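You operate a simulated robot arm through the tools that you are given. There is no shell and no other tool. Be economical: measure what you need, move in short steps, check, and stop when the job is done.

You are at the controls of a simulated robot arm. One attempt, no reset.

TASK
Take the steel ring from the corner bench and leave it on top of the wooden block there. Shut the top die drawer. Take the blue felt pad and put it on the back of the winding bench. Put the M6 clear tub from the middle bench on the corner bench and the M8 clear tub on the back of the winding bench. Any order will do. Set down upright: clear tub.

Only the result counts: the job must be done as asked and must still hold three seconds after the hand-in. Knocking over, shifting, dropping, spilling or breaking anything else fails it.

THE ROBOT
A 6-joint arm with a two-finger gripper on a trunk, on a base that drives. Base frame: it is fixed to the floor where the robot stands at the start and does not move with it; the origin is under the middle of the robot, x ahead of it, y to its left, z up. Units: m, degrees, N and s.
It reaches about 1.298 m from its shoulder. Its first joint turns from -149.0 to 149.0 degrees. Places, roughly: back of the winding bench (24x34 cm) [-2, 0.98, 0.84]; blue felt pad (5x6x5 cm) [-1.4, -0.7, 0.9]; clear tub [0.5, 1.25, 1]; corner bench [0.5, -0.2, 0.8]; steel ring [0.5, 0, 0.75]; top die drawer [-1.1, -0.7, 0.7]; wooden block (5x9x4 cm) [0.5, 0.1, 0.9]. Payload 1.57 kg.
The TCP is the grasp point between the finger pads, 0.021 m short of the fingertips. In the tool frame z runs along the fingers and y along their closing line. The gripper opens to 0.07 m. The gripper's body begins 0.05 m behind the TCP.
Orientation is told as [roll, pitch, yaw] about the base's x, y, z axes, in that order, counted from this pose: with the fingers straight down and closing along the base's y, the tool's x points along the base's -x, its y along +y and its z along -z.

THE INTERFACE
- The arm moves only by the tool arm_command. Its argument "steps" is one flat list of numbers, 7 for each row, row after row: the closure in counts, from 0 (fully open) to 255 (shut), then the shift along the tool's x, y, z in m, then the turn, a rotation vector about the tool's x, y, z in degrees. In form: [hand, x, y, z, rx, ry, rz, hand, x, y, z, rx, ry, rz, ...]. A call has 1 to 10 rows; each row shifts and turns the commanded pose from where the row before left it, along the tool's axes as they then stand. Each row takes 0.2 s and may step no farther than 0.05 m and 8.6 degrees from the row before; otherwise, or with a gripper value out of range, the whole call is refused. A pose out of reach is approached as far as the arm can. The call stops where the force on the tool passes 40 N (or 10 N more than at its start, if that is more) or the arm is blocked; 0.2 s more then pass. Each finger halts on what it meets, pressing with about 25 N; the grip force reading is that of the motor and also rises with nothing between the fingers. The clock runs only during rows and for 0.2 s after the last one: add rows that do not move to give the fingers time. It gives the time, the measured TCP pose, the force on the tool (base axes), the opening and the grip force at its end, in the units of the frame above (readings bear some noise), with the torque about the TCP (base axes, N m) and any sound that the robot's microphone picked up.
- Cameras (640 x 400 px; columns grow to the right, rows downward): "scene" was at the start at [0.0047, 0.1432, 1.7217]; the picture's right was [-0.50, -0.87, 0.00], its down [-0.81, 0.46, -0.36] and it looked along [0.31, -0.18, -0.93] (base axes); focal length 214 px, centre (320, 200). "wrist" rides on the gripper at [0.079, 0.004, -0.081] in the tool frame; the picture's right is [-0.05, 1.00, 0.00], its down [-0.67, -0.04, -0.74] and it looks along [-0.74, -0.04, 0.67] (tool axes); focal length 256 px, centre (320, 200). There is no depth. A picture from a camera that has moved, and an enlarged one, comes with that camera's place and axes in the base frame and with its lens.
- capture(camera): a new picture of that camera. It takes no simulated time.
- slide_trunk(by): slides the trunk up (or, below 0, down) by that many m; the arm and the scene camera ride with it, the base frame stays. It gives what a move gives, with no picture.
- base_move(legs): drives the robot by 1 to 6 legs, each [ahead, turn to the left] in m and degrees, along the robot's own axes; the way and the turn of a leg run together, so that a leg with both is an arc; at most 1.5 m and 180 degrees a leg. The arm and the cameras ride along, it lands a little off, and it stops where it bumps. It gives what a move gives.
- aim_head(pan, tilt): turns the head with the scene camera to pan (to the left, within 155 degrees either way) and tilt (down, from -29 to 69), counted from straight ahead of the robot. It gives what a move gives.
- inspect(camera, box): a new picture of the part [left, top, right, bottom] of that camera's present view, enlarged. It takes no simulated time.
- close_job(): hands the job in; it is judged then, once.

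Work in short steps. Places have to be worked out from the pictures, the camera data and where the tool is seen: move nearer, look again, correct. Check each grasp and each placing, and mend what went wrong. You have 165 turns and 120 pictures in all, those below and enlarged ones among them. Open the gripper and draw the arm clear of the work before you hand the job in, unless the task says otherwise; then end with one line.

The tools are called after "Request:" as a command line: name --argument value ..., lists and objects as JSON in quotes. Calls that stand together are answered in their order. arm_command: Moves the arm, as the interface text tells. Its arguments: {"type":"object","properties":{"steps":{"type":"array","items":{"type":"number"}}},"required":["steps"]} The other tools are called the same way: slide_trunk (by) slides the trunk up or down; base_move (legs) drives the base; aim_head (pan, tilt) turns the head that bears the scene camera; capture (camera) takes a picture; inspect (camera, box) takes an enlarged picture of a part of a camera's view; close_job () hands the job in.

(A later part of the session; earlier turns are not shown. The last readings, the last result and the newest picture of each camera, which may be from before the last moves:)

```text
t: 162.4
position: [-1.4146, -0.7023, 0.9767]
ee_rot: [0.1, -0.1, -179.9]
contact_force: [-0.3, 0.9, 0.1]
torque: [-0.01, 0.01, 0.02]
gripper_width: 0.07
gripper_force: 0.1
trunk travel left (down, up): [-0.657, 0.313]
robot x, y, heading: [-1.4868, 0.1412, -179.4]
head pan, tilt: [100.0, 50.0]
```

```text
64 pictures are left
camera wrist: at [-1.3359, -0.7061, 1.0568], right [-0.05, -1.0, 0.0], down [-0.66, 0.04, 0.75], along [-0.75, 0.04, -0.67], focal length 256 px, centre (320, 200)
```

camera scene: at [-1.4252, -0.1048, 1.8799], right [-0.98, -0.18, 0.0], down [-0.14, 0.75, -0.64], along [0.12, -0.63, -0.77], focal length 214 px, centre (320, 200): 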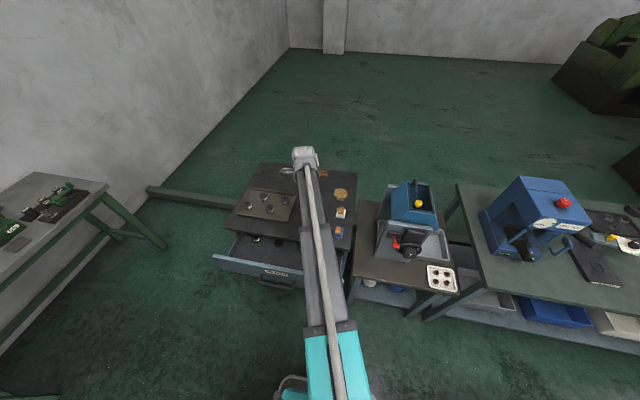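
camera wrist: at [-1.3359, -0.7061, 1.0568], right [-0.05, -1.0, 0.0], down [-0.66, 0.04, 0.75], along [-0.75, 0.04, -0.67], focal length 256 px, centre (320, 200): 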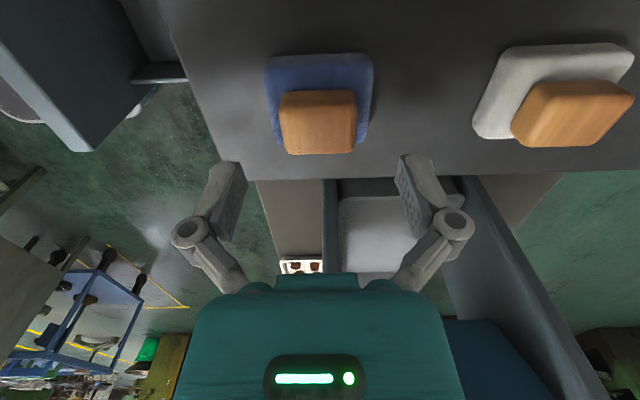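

Estimated: base top z≈0.905, handle top ≈0.93, handle centre (-1.417,-0.701), ~40 mm wide. Lower to 0.94 and look.

Request:
slide_trunk --by -0.035

Request:
capture --camera "wrist"

```text
t: 163.2
position: [-1.4136, -0.7021, 0.9396]
ee_rot: [0.0, -0.2, -179.9]
contact_force: [0.8, 0.3, -0.6]
torque: [-0.03, -0.01, -0.01]
gripper_width: 0.0702
gripper_force: 0.1
trunk travel left (down, up): [-0.622, 0.348]
robot x, y, heading: [-1.4851, 0.1378, -179.6]
head pan, tilt: [100.0, 50.0]
```

```text
63 pictures are left
camera wrist: at [-1.3359, -0.706, 1.0218], right [-0.05, -1.0, 0.0], down [-0.66, 0.04, 0.75], along [-0.75, 0.04, -0.67], focal length 256 px, centre (320, 200)
```

wrist: 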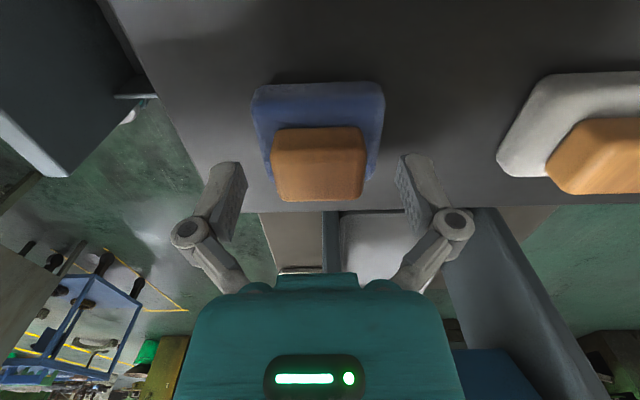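

Consistent. Lower 8 mm and close on the handle.

Request:
slide_trunk --by -0.008

Request:
arm_command --steps '[100, -0.002, 0, 0, 0, 0, 0, 200, 0, 0, 0, 0, 0, 0, 255, 0, 0, 0, 0, 0, 0, 255, 0, 0, 0, 0, 0, 0, 255, 0, 0, 0, 0, 0, 0]'

Request:
capture --camera "wrist"

```text
t: 163.7
position: [-1.4144, -0.701, 0.9335]
ee_rot: [0.0, -0.1, -179.8]
contact_force: [-0.9, 0.3, -0.2]
torque: [-0.01, 0.01, 0.0]
gripper_width: 0.0697
gripper_force: 0.0
trunk travel left (down, up): [-0.614, 0.356]
robot x, y, heading: [-1.4884, 0.1406, -179.3]
head pan, tilt: [100.0, 50.0]
```

```text
t: 164.9
position: [-1.4163, -0.7, 0.9344]
ee_rot: [0.1, -0.2, -179.8]
contact_force: [4.5, -5.7, 28.6]
torque: [0.69, -0.11, -0.14]
gripper_width: 0.0591
gripper_force: 24.6
trunk travel left (down, up): [-0.614, 0.356]
robot x, y, heading: [-1.4856, 0.14, -179.5]
head pan, tilt: [100.0, 50.0]
```

```text
62 pictures are left
camera wrist: at [-1.3375, -0.7046, 1.0153], right [-0.05, -1.0, 0.0], down [-0.66, 0.04, 0.75], along [-0.75, 0.04, -0.67], focal length 256 px, centre (320, 200)
```

wrist: 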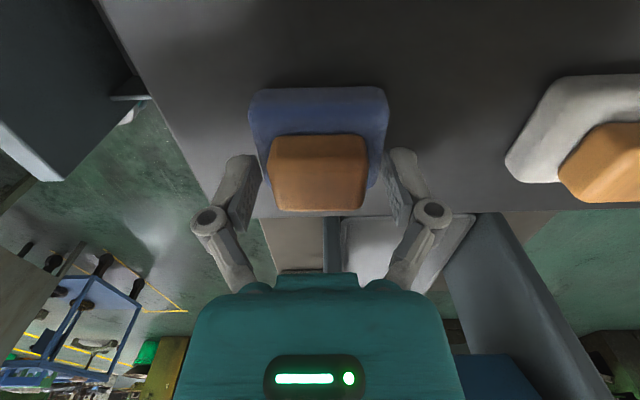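

The tips caught the base's top edge (59 mm). Reopen, raise 7 mm, and grip the handle.

Request:
arm_command --steps '[0, 0, 0, 0, 0, 0, 0, 0, 0, 0, 0, 0, 0, 0, 0, 0, 0, 0, 0, 0, 0]'

Request:
slide_trunk --by 0.006

Request:
arm_command --steps '[100, 0, 0, 0, 0, 0, 0, 200, 0, 0, 0, 0, 0, 0, 255, 0, 0, 0, 0, 0, 0, 255, 0, 0, 0, 0, 0, 0, 255, 0, 0, 0, 0, 0, 0]'

Request:
capture --camera "wrist"

```text
t: 165.7
position: [-1.4163, -0.7019, 0.9333]
ee_rot: [0.1, -0.1, -179.8]
contact_force: [-1.3, 0.5, -0.6]
torque: [-0.01, -0.03, -0.03]
gripper_width: 0.0701
gripper_force: 0.1
trunk travel left (down, up): [-0.614, 0.356]
robot x, y, heading: [-1.4886, 0.1387, -179.5]
head pan, tilt: [100.0, 50.0]
```

```text
t: 166.3
position: [-1.4176, -0.7029, 0.9392]
ee_rot: [0.0, -0.1, -179.9]
contact_force: [0.7, 0.8, 0.1]
torque: [0.02, 0.01, -0.02]
gripper_width: 0.0701
gripper_force: 0.0
trunk travel left (down, up): [-0.62, 0.35]
robot x, y, heading: [-1.4873, 0.1387, -179.6]
head pan, tilt: [100.0, 50.0]
```

```text
t: 167.5
position: [-1.4159, -0.7007, 0.9399]
ee_rot: [0.2, 0.0, -180.0]
contact_force: [0.7, 0.5, 24.1]
torque: [0.1, -0.12, -0.02]
gripper_width: 0.039
gripper_force: 25.4
trunk travel left (down, up): [-0.62, 0.35]
robot x, y, heading: [-1.4867, 0.1409, -179.5]
head pan, tilt: [100.0, 50.0]
```

```text
61 pictures are left
camera wrist: at [-1.3378, -0.7045, 1.0216], right [-0.05, -1.0, 0.0], down [-0.66, 0.04, 0.75], along [-0.75, 0.04, -0.67], focal length 256 px, centre (320, 200)
```

wrist: 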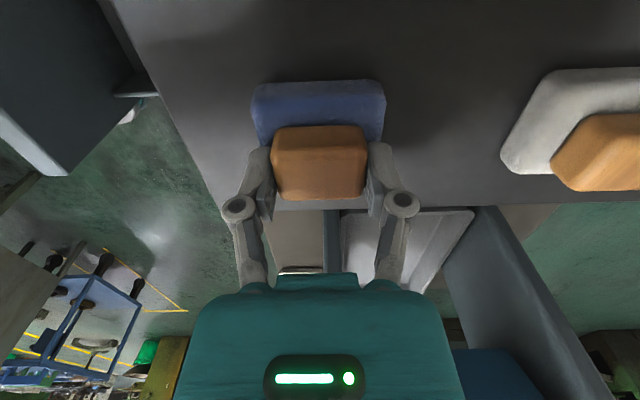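

Handle gripped at 39 mm. Lift and verify.

Request:
slide_trunk --by 0.03

Request:
slide_trunk --by 0.2

Request:
capture --camera "wrist"

```text
t: 168.2
position: [-1.4164, -0.7025, 0.9687]
ee_rot: [0.0, -0.2, -179.9]
contact_force: [0.0, 0.0, -0.4]
torque: [0.02, -0.02, -0.03]
gripper_width: 0.0393
gripper_force: 24.8
trunk travel left (down, up): [-0.65, 0.32]
robot x, y, heading: [-1.4821, 0.1393, -179.8]
head pan, tilt: [100.0, 50.0]
```

```text
t: 170.4
position: [-1.4166, -0.7031, 1.1691]
ee_rot: [0.0, -0.1, -179.9]
contact_force: [-0.1, -0.5, -0.4]
torque: [0.0, 0.01, -0.04]
gripper_width: 0.0391
gripper_force: 25.0
trunk travel left (down, up): [-0.85, 0.12]
robot x, y, heading: [-1.4871, 0.1401, -179.6]
head pan, tilt: [100.0, 50.0]
```

```text
60 pictures are left
camera wrist: at [-1.3377, -0.7064, 1.2496], right [-0.05, -1.0, 0.0], down [-0.66, 0.04, 0.75], along [-0.75, 0.04, -0.67], focal length 256 px, centre (320, 200)
```

wrist: 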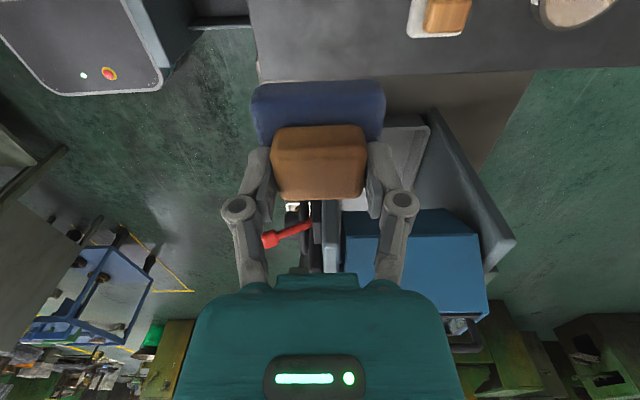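

Pad held. Carry it back around the front to the winding bench.

Request:
slide_trunk --by 0.05

Request:
arm_command --steps '[255, -0.0095, -0.048, 0, 0, 0, 0, 255, -0.0095, -0.048, 0, 0, 0, 0, 255, -0.0095, -0.048, 0, 0, 0, 0, 255, -0.0095, -0.048, 0, 0, 0, 0, 255, -0.0095, -0.048, 0, 0, 0, 0, 255, -0.0485, -0.009, 0, 0, 0, 0, 255, -0.0485, -0.009, 0, 0, 0, 0, 255, -0.0485, -0.009, 0, 0, 0, 0, 255, -0.0485, -0.009, 0, 0, 0, 0, 255, -0.0485, -0.009, 0, 0, 0, 0]'

Request:
arm_command --steps '[255, -0.0485, -0.009, 0, 0, 0, 0, 255, -0.0485, -0.009, 0, 0, 0, 0, 255, -0.0485, -0.009, 0, 0, 0, 0, 255, -0.0485, -0.009, 0, 0, 0, 0, 255, -0.0485, -0.009, 0, 0, 0, 0, 255, -0.0485, -0.009, 0, 0, 0, 0, 255, -0.0485, -0.009, 0, 0, 0, 0, 255, -0.01, -0.047, 0, 0, 0, 0, 255, -0.01, -0.047, 0, 0, 0, 0, 255, -0.01, -0.047, 0, 0, 0, 0]'

Request:
arm_command --steps '[255, -0.01, -0.047, 0, 0, 0, 0, 255, -0.01, -0.047, 0, 0, 0, 0, 255, -0.01, -0.047, 0, 0, 0, 0, 255, -0.01, -0.047, 0, 0, 0, 0, 255, -0.01, -0.047, 0, 0, 0, 0, 255, -0.01, -0.047, 0, 0, 0, 0, 255, -0.01, -0.047, 0, 0, 0, 0, 255, -0.01, -0.047, 0, 0, 0, 0, 255, -0.01, -0.047, 0, 0, 0, 0, 255, -0.01, -0.047, 0, 0, 0, 0]'

Request:
arm_command --steps '[255, 0.015, -0.047, 0, 0, 0, 0, 255, 0.015, -0.047, 0, 0, 0, 0, 255, 0.015, -0.047, 0, 0, 0, 0, 255, 0.015, -0.047, 0, 0, 0, 0, 255, 0.015, -0.047, 0, 0, 0, 0, 255, 0.015, -0.047, 0, 0, 0, 0, 255, 0.015, -0.047, 0, 0, 0, 0, 255, 0.015, -0.047, 0, 0, 0, 0, 255, 0.015, -0.047, 0, 0, 0, 0, 255, 0.015, -0.047, 0, 0, 0, 0]'

Request:
arm_command --steps '[255, 0.015, -0.047, 0, 0, 0, 0, 255, 0.015, -0.047, 0, 0, 0, 0, 255, 0.015, -0.047, 0, 0, 0, 0, 255, 0.015, -0.047, 0, 0, 0, 0, 255, 0.015, -0.047, 0, 0, 0, 0, 255, 0, 0, 0, 0, 0, 0]'

Request:
capture --camera "wrist"

```text
t: 171.3
position: [-1.4162, -0.7025, 1.2178]
ee_rot: [0.0, -0.1, -179.8]
contact_force: [-0.3, -0.2, -1.2]
torque: [0.01, -0.02, 0.02]
gripper_width: 0.0388
gripper_force: 25.3
trunk travel left (down, up): [-0.9, 0.07]
robot x, y, heading: [-1.4889, 0.1389, -179.7]
head pan, tilt: [100.0, 50.0]
```

```text
t: 173.5
position: [-1.7075, -0.4179, 1.2188]
ee_rot: [0.1, 0.0, -179.7]
contact_force: [0.6, -0.2, -0.3]
torque: [0.02, 0.0, -0.01]
gripper_width: 0.0392
gripper_force: 25.4
trunk travel left (down, up): [-0.9, 0.07]
robot x, y, heading: [-1.4877, 0.141, -179.5]
head pan, tilt: [100.0, 50.0]
```

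```text
t: 175.7
position: [-2.0772, -0.2138, 1.2184]
ee_rot: [0.1, -0.2, -179.8]
contact_force: [0.5, 0.6, -1.3]
torque: [0.0, -0.01, -0.01]
gripper_width: 0.039
gripper_force: 25.1
trunk travel left (down, up): [-0.9, 0.07]
robot x, y, heading: [-1.4907, 0.1437, -179.7]
head pan, tilt: [100.0, 50.0]
```

```text
t: 177.9
position: [-2.1779, 0.255, 1.219]
ee_rot: [0.1, -0.1, -179.8]
contact_force: [0.4, -0.6, -0.6]
torque: [0.0, 0.01, 0.03]
gripper_width: 0.0388
gripper_force: 25.1
trunk travel left (down, up): [-0.9, 0.07]
robot x, y, heading: [-1.4869, 0.1426, -179.7]
head pan, tilt: [100.0, 50.0]
```

```text
t: 180.1
position: [-2.0284, 0.7252, 1.2184]
ee_rot: [0.2, -0.2, -179.9]
contact_force: [-0.1, -0.1, -0.1]
torque: [-0.02, 0.02, 0.01]
gripper_width: 0.0388
gripper_force: 24.8
trunk travel left (down, up): [-0.9, 0.07]
robot x, y, heading: [-1.4845, 0.142, -179.4]
head pan, tilt: [100.0, 50.0]
```

```text
t: 181.5
position: [-1.952, 0.9604, 1.2188]
ee_rot: [0.2, 0.0, -179.9]
contact_force: [-0.4, -0.2, 0.3]
torque: [0.02, -0.02, 0.0]
gripper_width: 0.0391
gripper_force: 25.2
trunk travel left (down, up): [-0.9, 0.07]
robot x, y, heading: [-1.4887, 0.1387, -179.4]
head pan, tilt: [100.0, 50.0]
```

```text
59 pictures are left
camera wrist: at [-1.8749, 0.9568, 1.2999], right [-0.05, -1.0, 0.0], down [-0.66, 0.03, 0.75], along [-0.75, 0.04, -0.67], focal length 256 px, centre (320, 200)
```

wrist: 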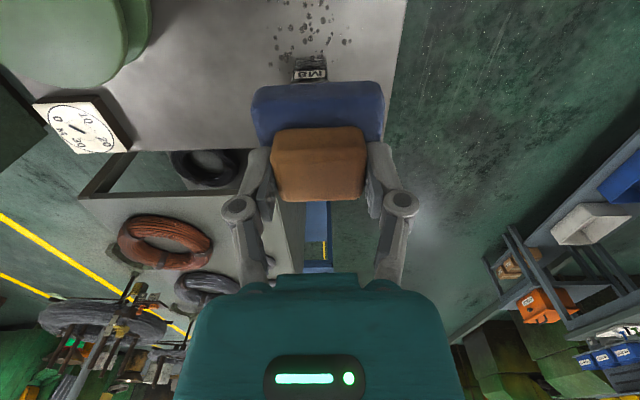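

Position at (-1.942,0.98) and lower to ~0.95, then look.

Request:
arm_command --steps '[255, 0.01, -0.02, 0, 0, 0, 0, 255, 0, 0, 0, 0, 0, 0]'

Request:
slide_trunk --by -0.25

Request:
capture --camera "wrist"

Request:
aim_head --pan -60 --tilt 50

Request:
inspect --camera "scene" --box '[250, 60, 490, 260]'

```text
t: 182.1
position: [-1.9436, 0.9815, 1.2185]
ee_rot: [0.1, -0.1, -179.9]
contact_force: [-0.4, -0.4, 0.2]
torque: [0.0, -0.02, 0.01]
gripper_width: 0.0389
gripper_force: 24.9
trunk travel left (down, up): [-0.9, 0.07]
robot x, y, heading: [-1.4892, 0.1433, -179.7]
head pan, tilt: [100.0, 50.0]
```

```text
t: 184.7
position: [-1.9439, 0.98, 0.9689]
ee_rot: [0.1, -0.1, -179.9]
contact_force: [0.5, -0.2, 0.1]
torque: [0.0, 0.02, 0.02]
gripper_width: 0.039
gripper_force: 25.5
trunk travel left (down, up): [-0.65, 0.32]
robot x, y, heading: [-1.487, 0.1408, -179.6]
head pan, tilt: [100.0, 50.0]
```

```text
58 pictures are left
camera wrist: at [-1.8656, 0.9766, 1.0498], right [-0.05, -1.0, 0.0], down [-0.66, 0.04, 0.75], along [-0.75, 0.04, -0.67], focal length 256 px, centre (320, 200)
```

wrist: 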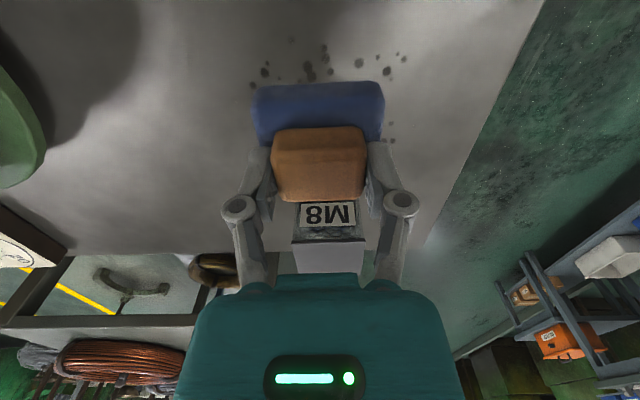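

```text
t: 187.2
position: [-1.9445, 0.9808, 0.9685]
ee_rot: [0.1, -0.1, -179.9]
contact_force: [-0.5, 0.1, -0.3]
torque: [-0.03, 0.03, -0.02]
gripper_width: 0.0395
gripper_force: 24.6
trunk travel left (down, up): [-0.65, 0.32]
robot x, y, heading: [-1.4886, 0.1397, -179.7]
head pan, tilt: [-60.0, 50.0]
```

```text
2.00 times, centred on (370, 160) of scene
camera zoom: at [-1.4786, 0.0376, 1.6279], right [0.86, 0.51, 0.0], down [0.39, -0.66, -0.64], along [-0.33, 0.55, -0.77], focal length 429 px, centre (220, 280)
```

zoom: 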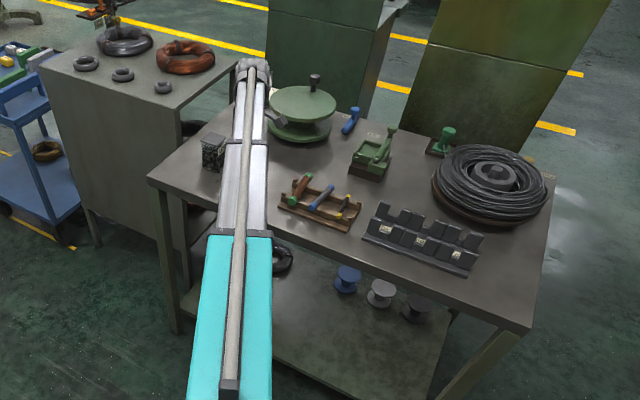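

Clear spot. Lower to contact.

Request:
slide_trunk --by -0.045

Request:
slide_trunk --by -0.005

Request:
slide_trunk --by -0.005

Request:
slide_trunk --by -0.004

```text
t: 188.0
position: [-1.9444, 0.9802, 0.923]
ee_rot: [0.1, -0.1, -179.8]
contact_force: [-0.2, -0.6, 0.1]
torque: [0.0, 0.01, -0.01]
gripper_width: 0.0389
gripper_force: 25.0
trunk travel left (down, up): [-0.605, 0.365]
robot x, y, heading: [-1.488, 0.14, -179.6]
head pan, tilt: [-60.0, 50.0]
```

```text
t: 188.6
position: [-1.944, 0.9802, 0.9187]
ee_rot: [0.1, -0.1, -179.8]
contact_force: [-0.2, -0.4, 0.4]
torque: [0.02, 0.01, 0.0]
gripper_width: 0.0391
gripper_force: 24.3
trunk travel left (down, up): [-0.6, 0.37]
robot x, y, heading: [-1.4857, 0.1374, -179.6]
head pan, tilt: [-60.0, 50.0]
```

```text
t: 189.1
position: [-1.9443, 0.981, 0.9134]
ee_rot: [0.0, 0.0, -179.8]
contact_force: [0.2, -0.4, 0.7]
torque: [0.0, 0.01, 0.02]
gripper_width: 0.039
gripper_force: 24.7
trunk travel left (down, up): [-0.595, 0.375]
robot x, y, heading: [-1.487, 0.1388, -179.6]
head pan, tilt: [-60.0, 50.0]
```

```text
t: 189.7
position: [-1.9439, 0.9805, 0.9101]
ee_rot: [0.2, -0.2, -179.9]
contact_force: [-0.3, -0.2, -0.5]
torque: [-0.03, -0.01, 0.0]
gripper_width: 0.0391
gripper_force: 24.9
trunk travel left (down, up): [-0.591, 0.379]
robot x, y, heading: [-1.4871, 0.1424, -179.3]
head pan, tilt: [-60.0, 50.0]
```

No contact yet; continue.

Request:
slide_trunk --by -0.003

Request:
slide_trunk --by -0.003

Request:
slide_trunk --by -0.003

Request:
capture --camera "wrist"

```text
t: 190.2
position: [-1.9431, 0.9809, 0.9064]
ee_rot: [0.1, -0.2, -179.9]
contact_force: [0.4, 0.1, -0.4]
torque: [-0.02, 0.04, 0.01]
gripper_width: 0.0389
gripper_force: 24.6
trunk travel left (down, up): [-0.588, 0.382]
robot x, y, heading: [-1.4876, 0.1398, -179.7]
head pan, tilt: [-60.0, 50.0]
```

```text
t: 190.7
position: [-1.9449, 0.9804, 0.9043]
ee_rot: [0.1, -0.1, -179.9]
contact_force: [0.7, 0.4, 0.1]
torque: [0.01, -0.04, 0.0]
gripper_width: 0.0391
gripper_force: 25.0
trunk travel left (down, up): [-0.585, 0.385]
robot x, y, heading: [-1.4867, 0.1428, -179.7]
head pan, tilt: [-60.0, 50.0]
```

```text
t: 191.2
position: [-1.943, 0.9797, 0.8998]
ee_rot: [0.0, -0.2, -179.9]
contact_force: [1.1, 0.9, -0.2]
torque: [-0.03, -0.02, 0.04]
gripper_width: 0.0391
gripper_force: 24.6
trunk travel left (down, up): [-0.582, 0.388]
robot x, y, heading: [-1.4883, 0.1416, -179.5]
head pan, tilt: [-60.0, 50.0]
```

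```text
56 pictures are left
camera wrist: at [-1.8656, 0.9765, 0.9818], right [-0.05, -1.0, 0.0], down [-0.66, 0.04, 0.75], along [-0.75, 0.04, -0.67], focal length 256 px, centre (320, 200)
```

wrist: 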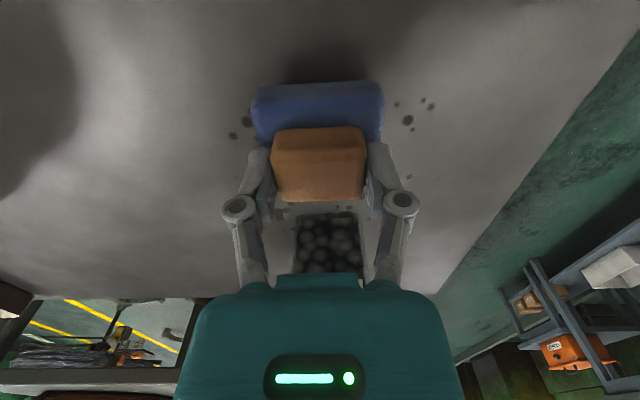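

Request:
slide_trunk --by -0.003

Request:
slide_trunk --by -0.003

Request:
slide_trunk --by -0.003

```text
t: 191.7
position: [-1.9444, 0.9799, 0.8968]
ee_rot: [0.2, -0.1, -179.9]
contact_force: [-0.7, 0.4, 0.4]
torque: [-0.03, -0.02, -0.01]
gripper_width: 0.0391
gripper_force: 24.8
trunk travel left (down, up): [-0.579, 0.391]
robot x, y, heading: [-1.4872, 0.1393, -179.5]
head pan, tilt: [-60.0, 50.0]
```

```text
t: 192.2
position: [-1.9436, 0.9802, 0.8945]
ee_rot: [0.0, -0.1, -179.8]
contact_force: [-0.3, 0.3, -0.4]
torque: [-0.02, 0.0, 0.01]
gripper_width: 0.0386
gripper_force: 25.1
trunk travel left (down, up): [-0.576, 0.394]
robot x, y, heading: [-1.4892, 0.1409, -179.8]
head pan, tilt: [-60.0, 50.0]
```

```text
t: 192.8
position: [-1.9426, 0.9807, 0.8912]
ee_rot: [0.1, -0.1, -179.9]
contact_force: [-0.3, -0.4, 0.1]
torque: [0.02, 0.0, 0.0]
gripper_width: 0.0391
gripper_force: 24.6
trunk travel left (down, up): [-0.573, 0.397]
robot x, y, heading: [-1.4833, 0.138, -179.4]
head pan, tilt: [-60.0, 50.0]
```

Request:
slide_trunk --by -0.002

Request:
slide_trunk --by -0.002

Request:
slide_trunk --by -0.002

Request:
inspect --camera "wrist" --box '[200, 40, 440, 260]'

```text
t: 193.3
position: [-1.9441, 0.9812, 0.8904]
ee_rot: [0.0, -0.2, -179.9]
contact_force: [-1.6, 4.2, 12.5]
torque: [0.08, 0.08, -0.02]
gripper_width: 0.0391
gripper_force: 25.0
trunk travel left (down, up): [-0.571, 0.399]
robot x, y, heading: [-1.4879, 0.143, -179.7]
head pan, tilt: [-60.0, 50.0]
```

```text
t: 193.8
position: [-1.9445, 0.9797, 0.8914]
ee_rot: [-0.3, -0.2, -179.9]
contact_force: [-5.8, 12.1, 35.7]
torque: [0.24, 0.12, 0.05]
gripper_width: 0.0393
gripper_force: 24.9
trunk travel left (down, up): [-0.569, 0.401]
robot x, y, heading: [-1.4834, 0.1352, -179.5]
head pan, tilt: [-60.0, 50.0]
```

```text
t: 194.2
position: [-1.9442, 0.9791, 0.8913]
ee_rot: [-0.2, -0.3, -179.9]
contact_force: [-1.3, 0.2, 33.3]
torque: [-0.16, -0.09, 0.01]
gripper_width: 0.0393
gripper_force: 24.7
trunk travel left (down, up): [-0.568, 0.402]
robot x, y, heading: [-1.4831, 0.1431, -179.7]
head pan, tilt: [-60.0, 50.0]
stopped: the force on the tool passed its limit at 52 N (the readings are from after the stop); the commanded pose is now the measured one
```

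```text
1.82 times, centred on (320, 150) of wrist
camera zoom: at [-1.865, 0.9753, 0.971], right [-0.05, -1.0, 0.0], down [-0.66, 0.03, 0.75], along [-0.75, 0.04, -0.66], focal length 465 px, centre (320, 291)
```

zoom: 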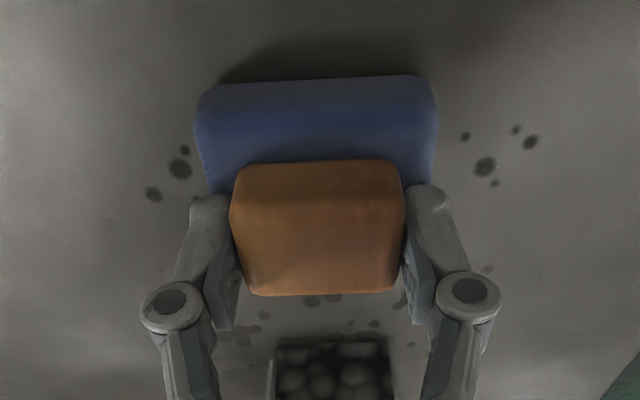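

Pad is down firmly. Ease up 1 mm, release and rise.

Request:
slide_trunk --by 0.002

Request:
arm_command --steps '[120, 0, 0, 0, 0, 0, 0, 60, 0, 0, 0, 0, 0, 0, 20, 0, 0, 0, 0, 0, 0, 0, 0, 0, 0, 0, 0, 0, 0, 0, 0, 0, 0, 0, 0]'

Request:
slide_trunk --by 0.2

Request:
capture --camera "wrist"

```text
t: 194.7
position: [-1.9447, 0.9798, 0.8906]
ee_rot: [-0.1, -0.2, -179.9]
contact_force: [2.8, -4.9, 10.8]
torque: [-0.17, -0.09, 0.05]
gripper_width: 0.0395
gripper_force: 24.6
trunk travel left (down, up): [-0.57, 0.4]
robot x, y, heading: [-1.4872, 0.1426, -179.7]
head pan, tilt: [-60.0, 50.0]
```

```text
t: 195.9
position: [-1.9443, 0.9821, 0.888]
ee_rot: [0.0, -0.2, -179.9]
contact_force: [-0.4, -0.9, 0.1]
torque: [0.01, 0.0, -0.02]
gripper_width: 0.07
gripper_force: 0.1
trunk travel left (down, up): [-0.57, 0.4]
robot x, y, heading: [-1.4848, 0.1444, -179.6]
head pan, tilt: [-60.0, 50.0]
```

```text
t: 198.1
position: [-1.9454, 0.9829, 1.089]
ee_rot: [-0.1, -0.2, -179.9]
contact_force: [0.8, -0.1, -0.3]
torque: [-0.01, 0.03, 0.01]
gripper_width: 0.0699
gripper_force: 0.1
trunk travel left (down, up): [-0.77, 0.2]
robot x, y, heading: [-1.4842, 0.1387, -180.1]
head pan, tilt: [-60.0, 50.0]
```

```text
54 pictures are left
camera wrist: at [-1.8662, 0.9776, 1.1701], right [-0.05, -1.0, 0.0], down [-0.66, 0.03, 0.75], along [-0.75, 0.04, -0.66], focal length 256 px, centre (320, 200)
```

wrist: 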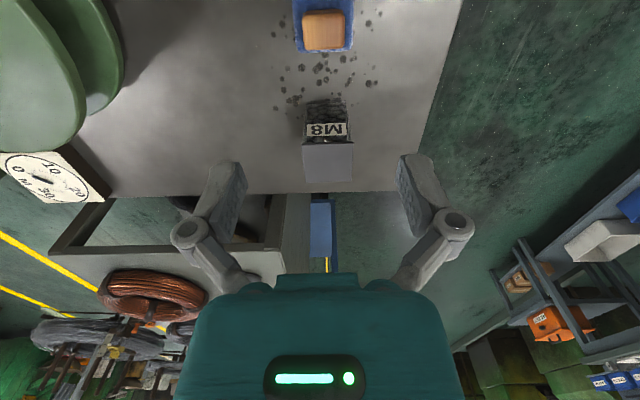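

Pad and M8 both stand on the bench. Retract the arm to the front, then drive back ~0.37 so the drawer is straight to the left.

Request:
arm_command --steps '[0, -0.0147, 0.0456, 0, 0, 0, 0, 0, -0.0147, 0.0456, 0, 0, 0, 0, 0, -0.0147, 0.0456, 0, 0, 0, 0, 0, -0.0147, 0.0456, 0, 0, 0, 0, 0, -0.0147, 0.0456, 0, 0, 0, 0, 0, -0.0147, 0.0456, 0, 0, 0, 0, 0, -0.0147, 0.0456, 0, 0, 0, 0, 0, -0.0147, 0.0456, 0, 0, 0, 0, 0, -0.0147, 0.0456, 0, 0, 0, 0, 0, -0.0147, 0.0456, 0, 0, 0, 0]'

Request:
arm_command --steps '[0, -0.0147, 0.0456, 0, 0, 0, 0, 0, -0.0147, 0.0456, 0, 0, 0, 0, 0, -0.0147, 0.0456, 0, 0, 0, 0, 0, -0.0147, 0.0456, 0, 0, 0, 0, 0, -0.0147, 0.0456, 0, 0, 0, 0, 0, -0.0147, 0.0456, 0, 0, 0, 0]'

Request:
base_move --legs '[[-0.37, 0]]'

Request:
aim_head --pan 90 --tilt 50

Request:
capture --camera "scene"

```text
t: 200.3
position: [-2.0905, 0.5241, 1.0893]
ee_rot: [-0.1, -0.3, -179.9]
contact_force: [-0.3, 0.0, 0.6]
torque: [0.0, 0.0, -0.01]
gripper_width: 0.0698
gripper_force: 0.1
trunk travel left (down, up): [-0.77, 0.2]
robot x, y, heading: [-1.4906, 0.139, -179.7]
head pan, tilt: [-60.0, 50.0]
```

```text
t: 201.7
position: [-2.179, 0.2506, 1.0894]
ee_rot: [-0.1, -0.2, -180.0]
contact_force: [0.6, 0.3, 0.0]
torque: [0.0, -0.01, -0.01]
gripper_width: 0.0701
gripper_force: 0.1
trunk travel left (down, up): [-0.77, 0.2]
robot x, y, heading: [-1.4869, 0.1394, -179.8]
head pan, tilt: [-60.0, 50.0]
```

```text
t: 204.4
position: [-1.8106, 0.2516, 1.0896]
ee_rot: [-0.1, -0.2, -179.7]
contact_force: [0.7, 0.4, 0.2]
torque: [-0.03, -0.02, -0.03]
gripper_width: 0.07
gripper_force: 0.0
trunk travel left (down, up): [-0.77, 0.2]
robot x, y, heading: [-1.1199, 0.1452, -179.3]
head pan, tilt: [-60.0, 50.0]
```

```text
t: 206.8
position: [-1.8094, 0.2519, 1.0897]
ee_rot: [-0.2, -0.2, -179.6]
contact_force: [0.4, 0.4, -0.5]
torque: [-0.02, 0.01, 0.01]
gripper_width: 0.0702
gripper_force: 0.1
trunk travel left (down, up): [-0.77, 0.2]
robot x, y, heading: [-1.1189, 0.1422, -179.5]
head pan, tilt: [90.0, 50.0]
```

```text
53 pictures are left
camera scene: at [-1.0687, -0.1028, 1.7485], right [-1.0, -0.01, 0.0], down [-0.01, 0.77, -0.64], along [0.01, -0.64, -0.77], focal length 214 px, centre (320, 200)
```

scene: 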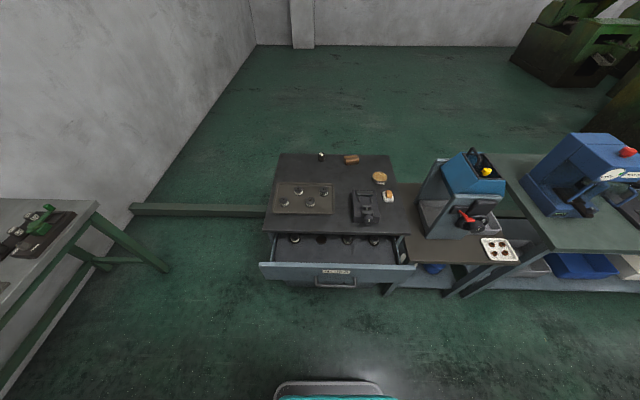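

Enlarge the drawer to measure it.

Request:
inspect --camera "scene" --box '[250, 180, 430, 310]'

```text
3.08 times, centred on (340, 245) of scene
camera zoom: at [-1.0687, -0.1028, 1.7485], right [-1.0, -0.01, 0.0], down [-0.01, 0.77, -0.64], along [0.01, -0.64, -0.77], focal length 660 px, centre (258, 62)
```

zoom: 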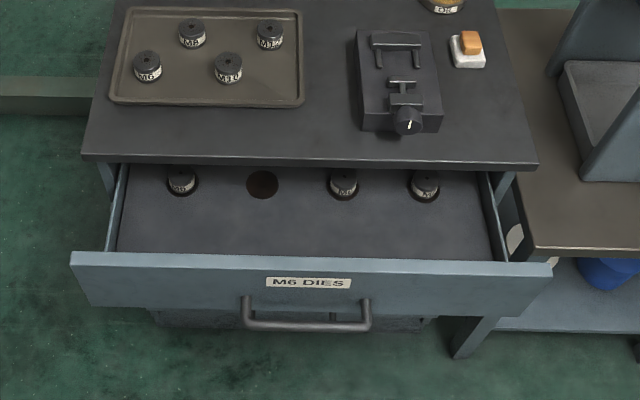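

Drawer panel centre x≈-1.14, face y≈-0.51, top z≈0.8. Rotate the tool yaw by 90° here (fingers closed) so the thin side faces the drawer.

Request:
arm_command --steps '[255, 0, 0, 0, 0, 0, -8.5, 255, 0, 0, 0, 0, 0, -8.5, 255, 0, 0, 0, 0, 0, -8.5, 255, 0, 0, 0, 0, 0, -8.5, 255, 0, 0, 0, 0, 0, -8.5, 255, 0, 0, 0, 0, 0, -8.5, 255, 0, 0, 0, 0, 0, -8.5, 255, 0, 0, 0, 0, 0, -8.5, 255, 0, 0, 0, 0, 0, -8.5, 255, 0, 0, 0, 0, 0, -8.5]'

Request:
arm_command --steps '[255, 0, 0, 0, 0, 0, -5, 255, -0.02, 0.045, 0, 0, 0, 0, 255, -0.045, 0.02, 0, 0, 0, 0, 255, -0.045, 0.02, 0, 0, 0, 0, 255, -0.045, 0.02, 0, 0, 0, 0, 255, -0.045, 0.02, 0, 0, 0, 0]'

```text
t: 209.0
position: [-1.8094, 0.252, 1.0903]
ee_rot: [-0.2, 0.1, -94.5]
contact_force: [-0.1, 0.1, -0.2]
torque: [0.02, 0.01, 0.0]
gripper_width: 0.0002
gripper_force: 25.3
trunk travel left (down, up): [-0.77, 0.2]
robot x, y, heading: [-1.1201, 0.1423, -179.2]
head pan, tilt: [90.0, 50.0]
```

```text
t: 210.4
position: [-1.6843, 0.0508, 1.0894]
ee_rot: [-0.2, 0.2, -89.7]
contact_force: [-0.6, -0.2, 0.5]
torque: [-0.03, 0.02, -0.01]
gripper_width: 0.0
gripper_force: 24.8
trunk travel left (down, up): [-0.77, 0.2]
robot x, y, heading: [-1.1178, 0.1446, -179.2]
head pan, tilt: [90.0, 50.0]
```

Swing to in front of the drawer, staying high.

Request:
arm_command --steps '[255, -0.044, 0.0105, 0, 0, 0, 0, 255, -0.044, 0.0105, 0, 0, 0, 0, 255, -0.044, 0.0105, 0, 0, 0, 0, 255, -0.044, 0.0105, 0, 0, 0, 0, 255, -0.044, 0.0105, 0, 0, 0, 0, 255, -0.044, 0.0105, 0, 0, 0, 0, 255, -0.044, 0.0105, 0, 0, 0, 0, 255, -0.044, 0.0105, 0, 0, 0, 0]'

Request:
arm_command --steps '[255, -0.01, 0.0465, 0, 0, 0, 0, 255, -0.01, 0.0465, 0, 0, 0, 0, 255, -0.01, 0.0465, 0, 0, 0, 0, 255, -0.01, 0.0465, 0, 0, 0, 0, 255, -0.01, 0.0465, 0, 0, 0, 0, 255, -0.01, 0.0465, 0, 0, 0, 0, 255, -0.01, 0.0465, 0, 0, 0, 0, 255, -0.01, 0.0465, 0, 0, 0, 0, 255, -0.01, 0.0465, 0, 0, 0, 0, 255, -0.01, 0.0465, 0, 0, 0, 0]'

Request:
capture --camera "wrist"

```text
t: 212.2
position: [-1.5968, -0.2995, 1.0887]
ee_rot: [-0.2, 0.1, -89.6]
contact_force: [0.2, 0.1, -0.4]
torque: [0.0, 0.0, 0.01]
gripper_width: 0.0
gripper_force: 25.5
trunk travel left (down, up): [-0.77, 0.2]
robot x, y, heading: [-1.1182, 0.1451, -179.4]
head pan, tilt: [90.0, 50.0]
```

```text
t: 214.4
position: [-1.131, -0.3971, 1.0891]
ee_rot: [-0.2, 0.1, -89.8]
contact_force: [0.8, 0.2, 0.1]
torque: [0.0, 0.0, 0.0]
gripper_width: 0.0
gripper_force: 24.8
out of reach, approached as far as the arm can: row 9
trunk travel left (down, up): [-0.77, 0.2]
robot x, y, heading: [-1.1205, 0.1442, -179.0]
head pan, tilt: [90.0, 50.0]
```

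```text
51 pictures are left
camera wrist: at [-1.1282, -0.3173, 1.1706], right [1.0, -0.05, 0.0], down [-0.03, -0.67, 0.74], along [-0.04, -0.74, -0.67], focal length 256 px, centre (320, 200)
```

wrist: 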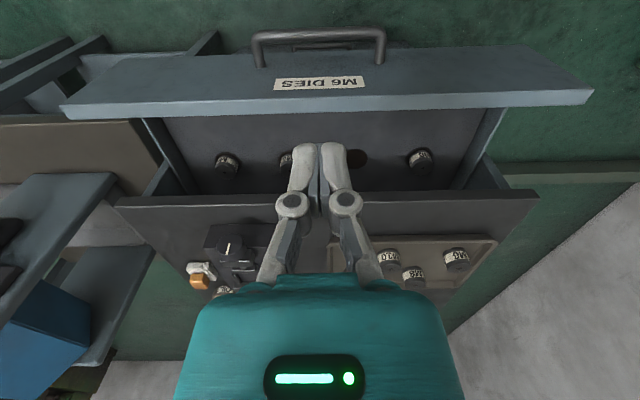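

Drawer panel: face y≈-0.48, z≈0.64–0.85; counter edge y≈-0.639, z≈0.873. Try tilting the fingers 24° toward the drawer.

Request:
arm_command --steps '[255, 0, 0, 0, 0, -8, 0, 255, 0, 0, 0, 0, -8, 0, 255, 0, 0, 0, 0, -8, 0, 255, 0, 0, 0, 0, 0, 0]'

```text
t: 215.4
position: [-1.1296, -0.419, 1.1044]
ee_rot: [-0.3, -23.8, -89.5]
contact_force: [0.2, 0.0, 0.0]
torque: [-0.01, -0.02, 0.02]
gripper_width: 0.0
gripper_force: 25.2
out of reach, approached as far as the arm can: row 2, 3
trunk travel left (down, up): [-0.77, 0.2]
robot x, y, heading: [-1.1177, 0.1438, -179.5]
head pan, tilt: [90.0, 50.0]
```

Request:
capture --camera "wrist"

Request:
capture --camera "scene"

```text
50 pictures are left
camera wrist: at [-1.1269, -0.313, 1.1474], right [1.0, -0.04, 0.02], down [-0.03, -0.31, 0.95], along [-0.04, -0.95, -0.31], focal length 256 px, centre (320, 200)
```

wrist: 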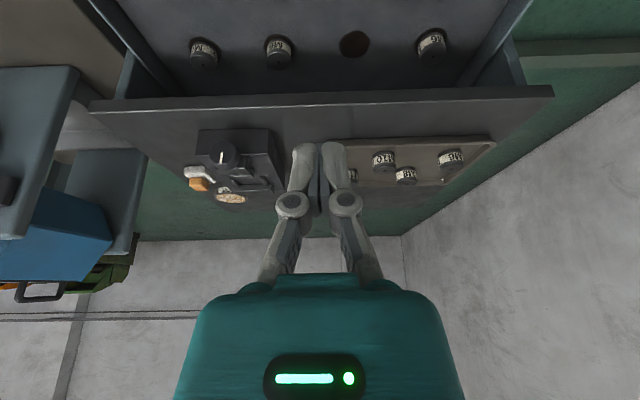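

```text
49 pictures are left
camera scene: at [-1.0683, -0.1029, 1.7484], right [-1.0, -0.01, 0.0], down [-0.01, 0.77, -0.64], along [0.01, -0.64, -0.77], focal length 214 px, centre (320, 200)
```

scene: 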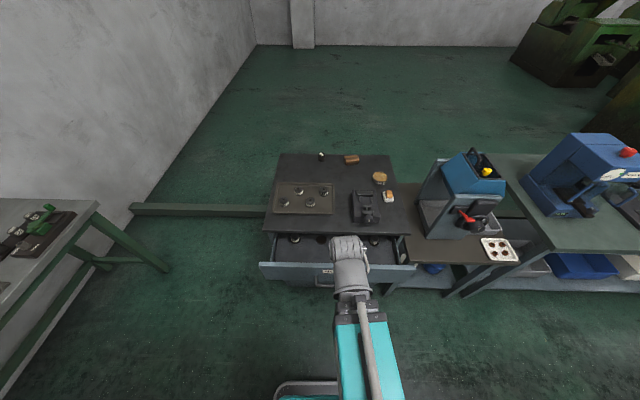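

Tilt is right (fingers point toward the drawer). Lower partway and look.

Request:
slide_trunk --by -0.22

Request:
capture --camera "wrist"

Request:
inspect --camera "scene" --box '[230, 180, 450, 330]'

```text
t: 217.7
position: [-1.1296, -0.4181, 0.8861]
ee_rot: [-0.2, -23.8, -89.6]
contact_force: [-0.6, -0.3, -0.1]
torque: [-0.02, -0.02, -0.01]
gripper_width: 0.0001
gripper_force: 24.7
trunk travel left (down, up): [-0.55, 0.42]
robot x, y, heading: [-1.12, 0.1414, -179.3]
head pan, tilt: [90.0, 50.0]
```

```text
48 pictures are left
camera wrist: at [-1.127, -0.3128, 0.9275], right [1.0, -0.04, 0.02], down [-0.03, -0.31, 0.95], along [-0.04, -0.95, -0.31], focal length 256 px, centre (320, 200)
```

wrist: 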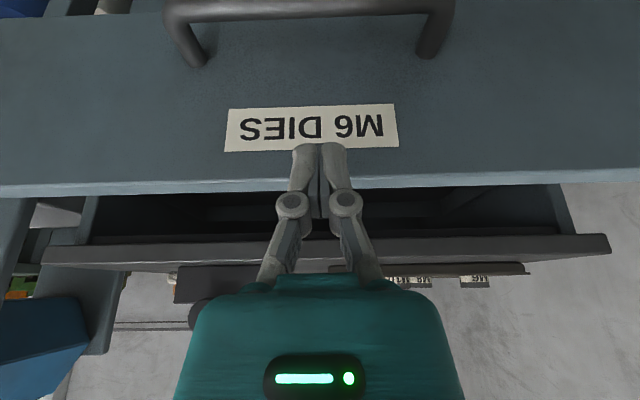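

```text
2.67 times, centred on (340, 255) of scene
camera zoom: at [-1.0683, -0.1028, 1.5285], right [-1.0, -0.01, 0.0], down [-0.01, 0.77, -0.64], along [0.01, -0.64, -0.77], focal length 572 px, centre (267, 53)
```

zoom: 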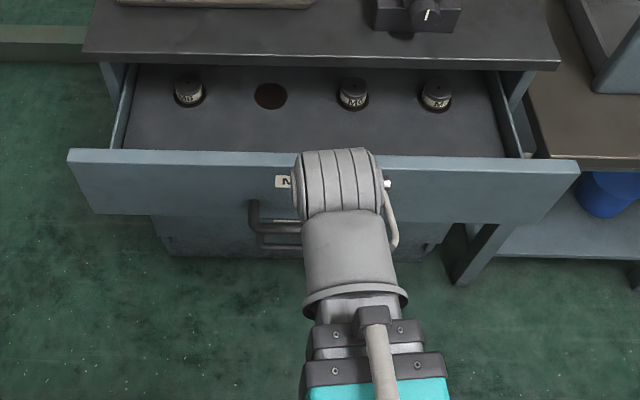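

Push point: the label (z≈0.82), above the handle. Lower 5 cm and start pushing toward -y.

Request:
slide_trunk --by -0.05

Request:
arm_command --steps '[255, -0.0137, 0, 0.0061, 0, 0, 0, 255, -0.0137, 0, 0.0061, 0, 0, 0, 255, -0.0137, 0, 0.0061, 0, 0, 0, 255, 0, 0, 0, 0, 0, 0]'

Request:
capture --camera "wrist"

```text
t: 218.6
position: [-1.1291, -0.4174, 0.8342]
ee_rot: [-0.2, -23.8, -89.6]
contact_force: [0.4, 0.5, -0.3]
torque: [0.01, 0.0, -0.03]
gripper_width: 0.0002
gripper_force: 25.8
trunk travel left (down, up): [-0.5, 0.47]
robot x, y, heading: [-1.1199, 0.1437, -179.2]
head pan, tilt: [90.0, 50.0]
```

```text
t: 219.6
position: [-1.1291, -0.4637, 0.8348]
ee_rot: [-0.1, -23.8, -89.5]
contact_force: [0.9, 0.0, -0.4]
torque: [-0.03, 0.01, -0.02]
gripper_width: 0.0
gripper_force: 24.8
trunk travel left (down, up): [-0.5, 0.47]
robot x, y, heading: [-1.1192, 0.1402, -179.1]
head pan, tilt: [90.0, 50.0]
```

```text
46 pictures are left
camera wrist: at [-1.1268, -0.3583, 0.8774], right [1.0, -0.04, 0.02], down [-0.03, -0.31, 0.95], along [-0.04, -0.95, -0.31], focal length 256 px, centre (320, 200)
```

wrist: 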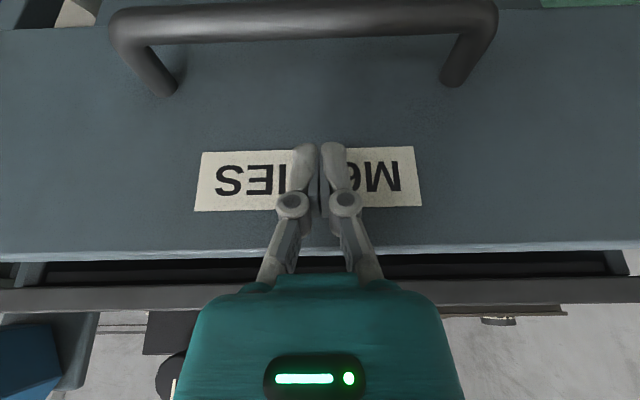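

No contact yet; continue pushing.

Request:
arm_command --steps '[255, -0.0137, 0, 0.0061, 0, 0, 0, 255, -0.0137, 0, 0.0061, 0, 0, 0, 255, -0.0137, 0, 0.0061, 0, 0, 0, 255, 0, 0, 0, 0, 0, 0]'

Request:
capture --camera "wrist"

```text
t: 220.6
position: [-1.1284, -0.5084, 0.8362]
ee_rot: [-0.4, -23.8, -89.6]
contact_force: [0.4, 0.5, -0.1]
torque: [0.04, -0.01, 0.0]
gripper_width: 0.0
gripper_force: 25.0
trunk travel left (down, up): [-0.5, 0.47]
robot x, y, heading: [-1.1155, 0.1441, -179.3]
head pan, tilt: [90.0, 50.0]
```

```text
45 pictures are left
camera wrist: at [-1.1261, -0.4032, 0.8774], right [1.0, -0.04, 0.02], down [-0.03, -0.31, 0.95], along [-0.04, -0.95, -0.31], focal length 256 px, centre (320, 200)
```

wrist: 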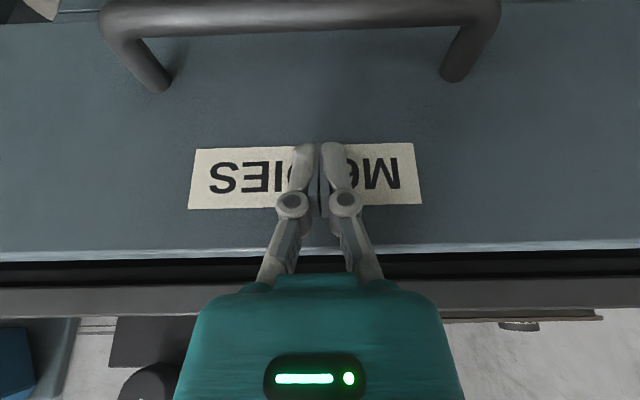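

The drawer is moving with the fingers. Continue.

Request:
arm_command --steps '[255, -0.0137, 0, 0.0061, 0, 0, 0, 255, -0.0137, 0, 0.0061, 0, 0, 0, 255, -0.0137, 0, 0.0061, 0, 0, 0, 255, 0, 0, 0, 0, 0, 0]'

Request:
arm_command --steps '[255, -0.0137, 0, 0.0061, 0, 0, 0, 255, -0.0091, 0, 0.0041, 0, 0, 0, 255, 0, 0, 0, 0, 0, 0]'

Request:
capture --camera "wrist"

```text
t: 221.6
position: [-1.1281, -0.5542, 0.835]
ee_rot: [-0.3, -23.7, -89.5]
contact_force: [-0.1, 0.1, 0.5]
torque: [-0.01, 0.03, 0.01]
gripper_width: 0.0002
gripper_force: 25.0
trunk travel left (down, up): [-0.5, 0.47]
robot x, y, heading: [-1.1181, 0.1431, -179.4]
head pan, tilt: [90.0, 50.0]
```

```text
t: 222.4
position: [-1.1272, -0.579, 0.8351]
ee_rot: [-0.3, -23.9, -89.5]
contact_force: [0.0, 0.2, -1.1]
torque: [-0.03, 0.04, -0.01]
gripper_width: 0.0
gripper_force: 29.0
trunk travel left (down, up): [-0.5, 0.47]
robot x, y, heading: [-1.1186, 0.146, -179.4]
head pan, tilt: [90.0, 50.0]
```

```text
44 pictures are left
camera wrist: at [-1.1261, -0.4733, 0.8774], right [1.0, -0.04, 0.02], down [-0.03, -0.31, 0.95], along [-0.04, -0.95, -0.31], focal length 256 px, centre (320, 200)
```

wrist: 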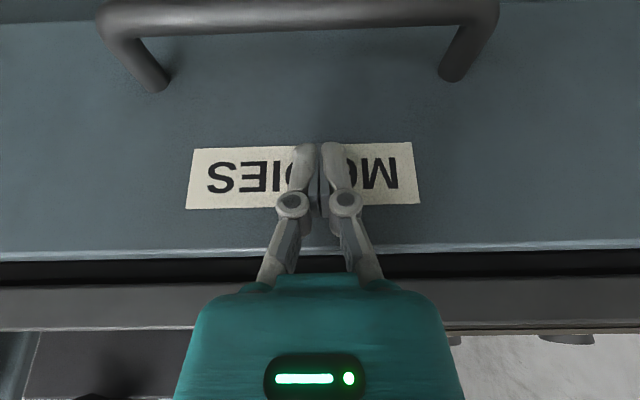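

Still free-moving; continue in smaller steps until resistance.

Request:
arm_command --steps '[255, -0.0091, 0, 0.0041, 0, 0, 0, 255, -0.0091, 0, 0.0041, 0, 0, 0, 255, 0, 0, 0, 0, 0, 0]'

Request:
arm_command --steps '[255, -0.0091, 0, 0.0041, 0, 0, 0, 255, -0.0091, 0, 0.0041, 0, 0, 0, 255, 0, 0, 0, 0, 0, 0]'

Request:
capture --camera "wrist"

Request:
inspect --camera "scene" --box '[230, 180, 450, 330]'

```text
t: 223.2
position: [-1.1293, -0.5982, 0.8349]
ee_rot: [-0.1, -23.8, -89.5]
contact_force: [0.0, -0.1, -0.4]
torque: [0.06, 0.01, 0.02]
gripper_width: 0.0001
gripper_force: 28.8
trunk travel left (down, up): [-0.5, 0.47]
robot x, y, heading: [-1.1208, 0.146, -179.4]
head pan, tilt: [90.0, 50.0]
```

```text
t: 224.0
position: [-1.1283, -0.619, 0.8354]
ee_rot: [-0.2, -23.7, -89.6]
contact_force: [-0.2, 0.4, 0.4]
torque: [0.01, 0.02, 0.04]
gripper_width: 0.0001
gripper_force: 28.0
trunk travel left (down, up): [-0.5, 0.47]
robot x, y, heading: [-1.1181, 0.1457, -179.4]
head pan, tilt: [90.0, 50.0]
```

```text
43 pictures are left
camera wrist: at [-1.1256, -0.5133, 0.8774], right [1.0, -0.04, 0.02], down [-0.03, -0.31, 0.95], along [-0.04, -0.95, -0.31], focal length 256 px, centre (320, 200)
```

wrist: 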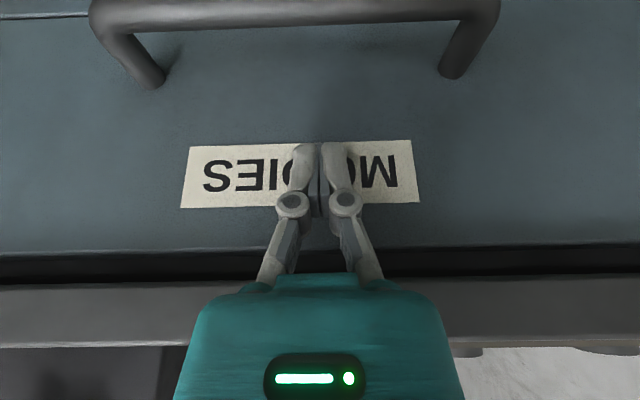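

```text
2.67 times, centred on (340, 255) of scene
camera zoom: at [-1.0683, -0.1029, 1.4784], right [-1.0, -0.01, 0.0], down [-0.01, 0.77, -0.64], along [0.01, -0.64, -0.77], focal length 572 px, centre (267, 53)
```

zoom: 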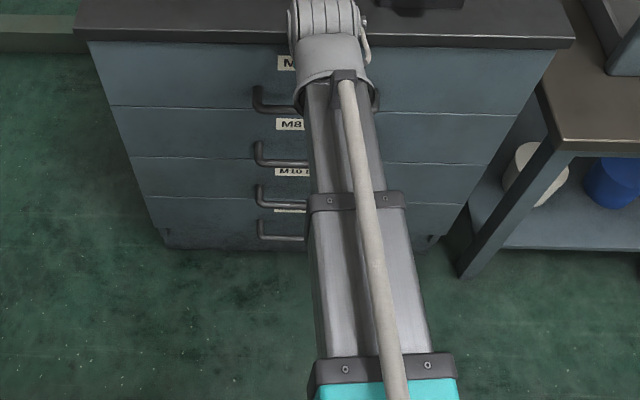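

Nearly flush. Push on until resistance appears.

Request:
arm_command --steps '[255, -0.0046, 0, 0.002, 0, 0, 0, 255, -0.0046, 0, 0.002, 0, 0, 0, 255, 0, 0, 0, 0, 0, 0]'

Request:
arm_command --steps '[255, -0.0046, 0, 0.002, 0, 0, 0, 255, 0, 0, 0, 0, 0, 0]'

Request:
capture --camera "wrist"

```text
t: 224.8
position: [-1.1277, -0.6204, 0.8349]
ee_rot: [-0.2, -23.0, -89.5]
contact_force: [-1.2, 5.9, -0.6]
torque: [0.08, -0.01, -0.05]
gripper_width: 0.0
gripper_force: 28.5
trunk travel left (down, up): [-0.5, 0.47]
robot x, y, heading: [-1.1176, 0.1404, -179.2]
head pan, tilt: [90.0, 50.0]
stopped in row 3: the force on the tool passed its limit at 42 N (the readings are from after the stop); the commanded pose is now the measured one
```

```text
t: 225.3
position: [-1.1287, -0.6209, 0.8329]
ee_rot: [-0.1, -22.4, -89.5]
contact_force: [0.3, 7.5, -0.1]
torque: [0.13, 0.02, -0.04]
gripper_width: 0.0
gripper_force: 28.8
trunk travel left (down, up): [-0.5, 0.47]
robot x, y, heading: [-1.1179, 0.1429, -179.2]
head pan, tilt: [90.0, 50.0]
stopped in row 2: the force on the tool passed its limit at 42 N (the readings are from after the stop); the commanded pose is now the measured one
```

```text
41 pictures are left
camera wrist: at [-1.1254, -0.5171, 0.8786], right [1.0, -0.04, 0.02], down [-0.03, -0.33, 0.94], along [-0.03, -0.94, -0.33], focal length 256 px, centre (320, 200)
```

wrist: 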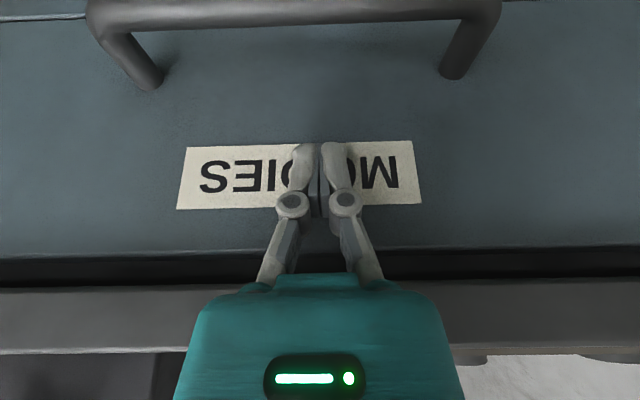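

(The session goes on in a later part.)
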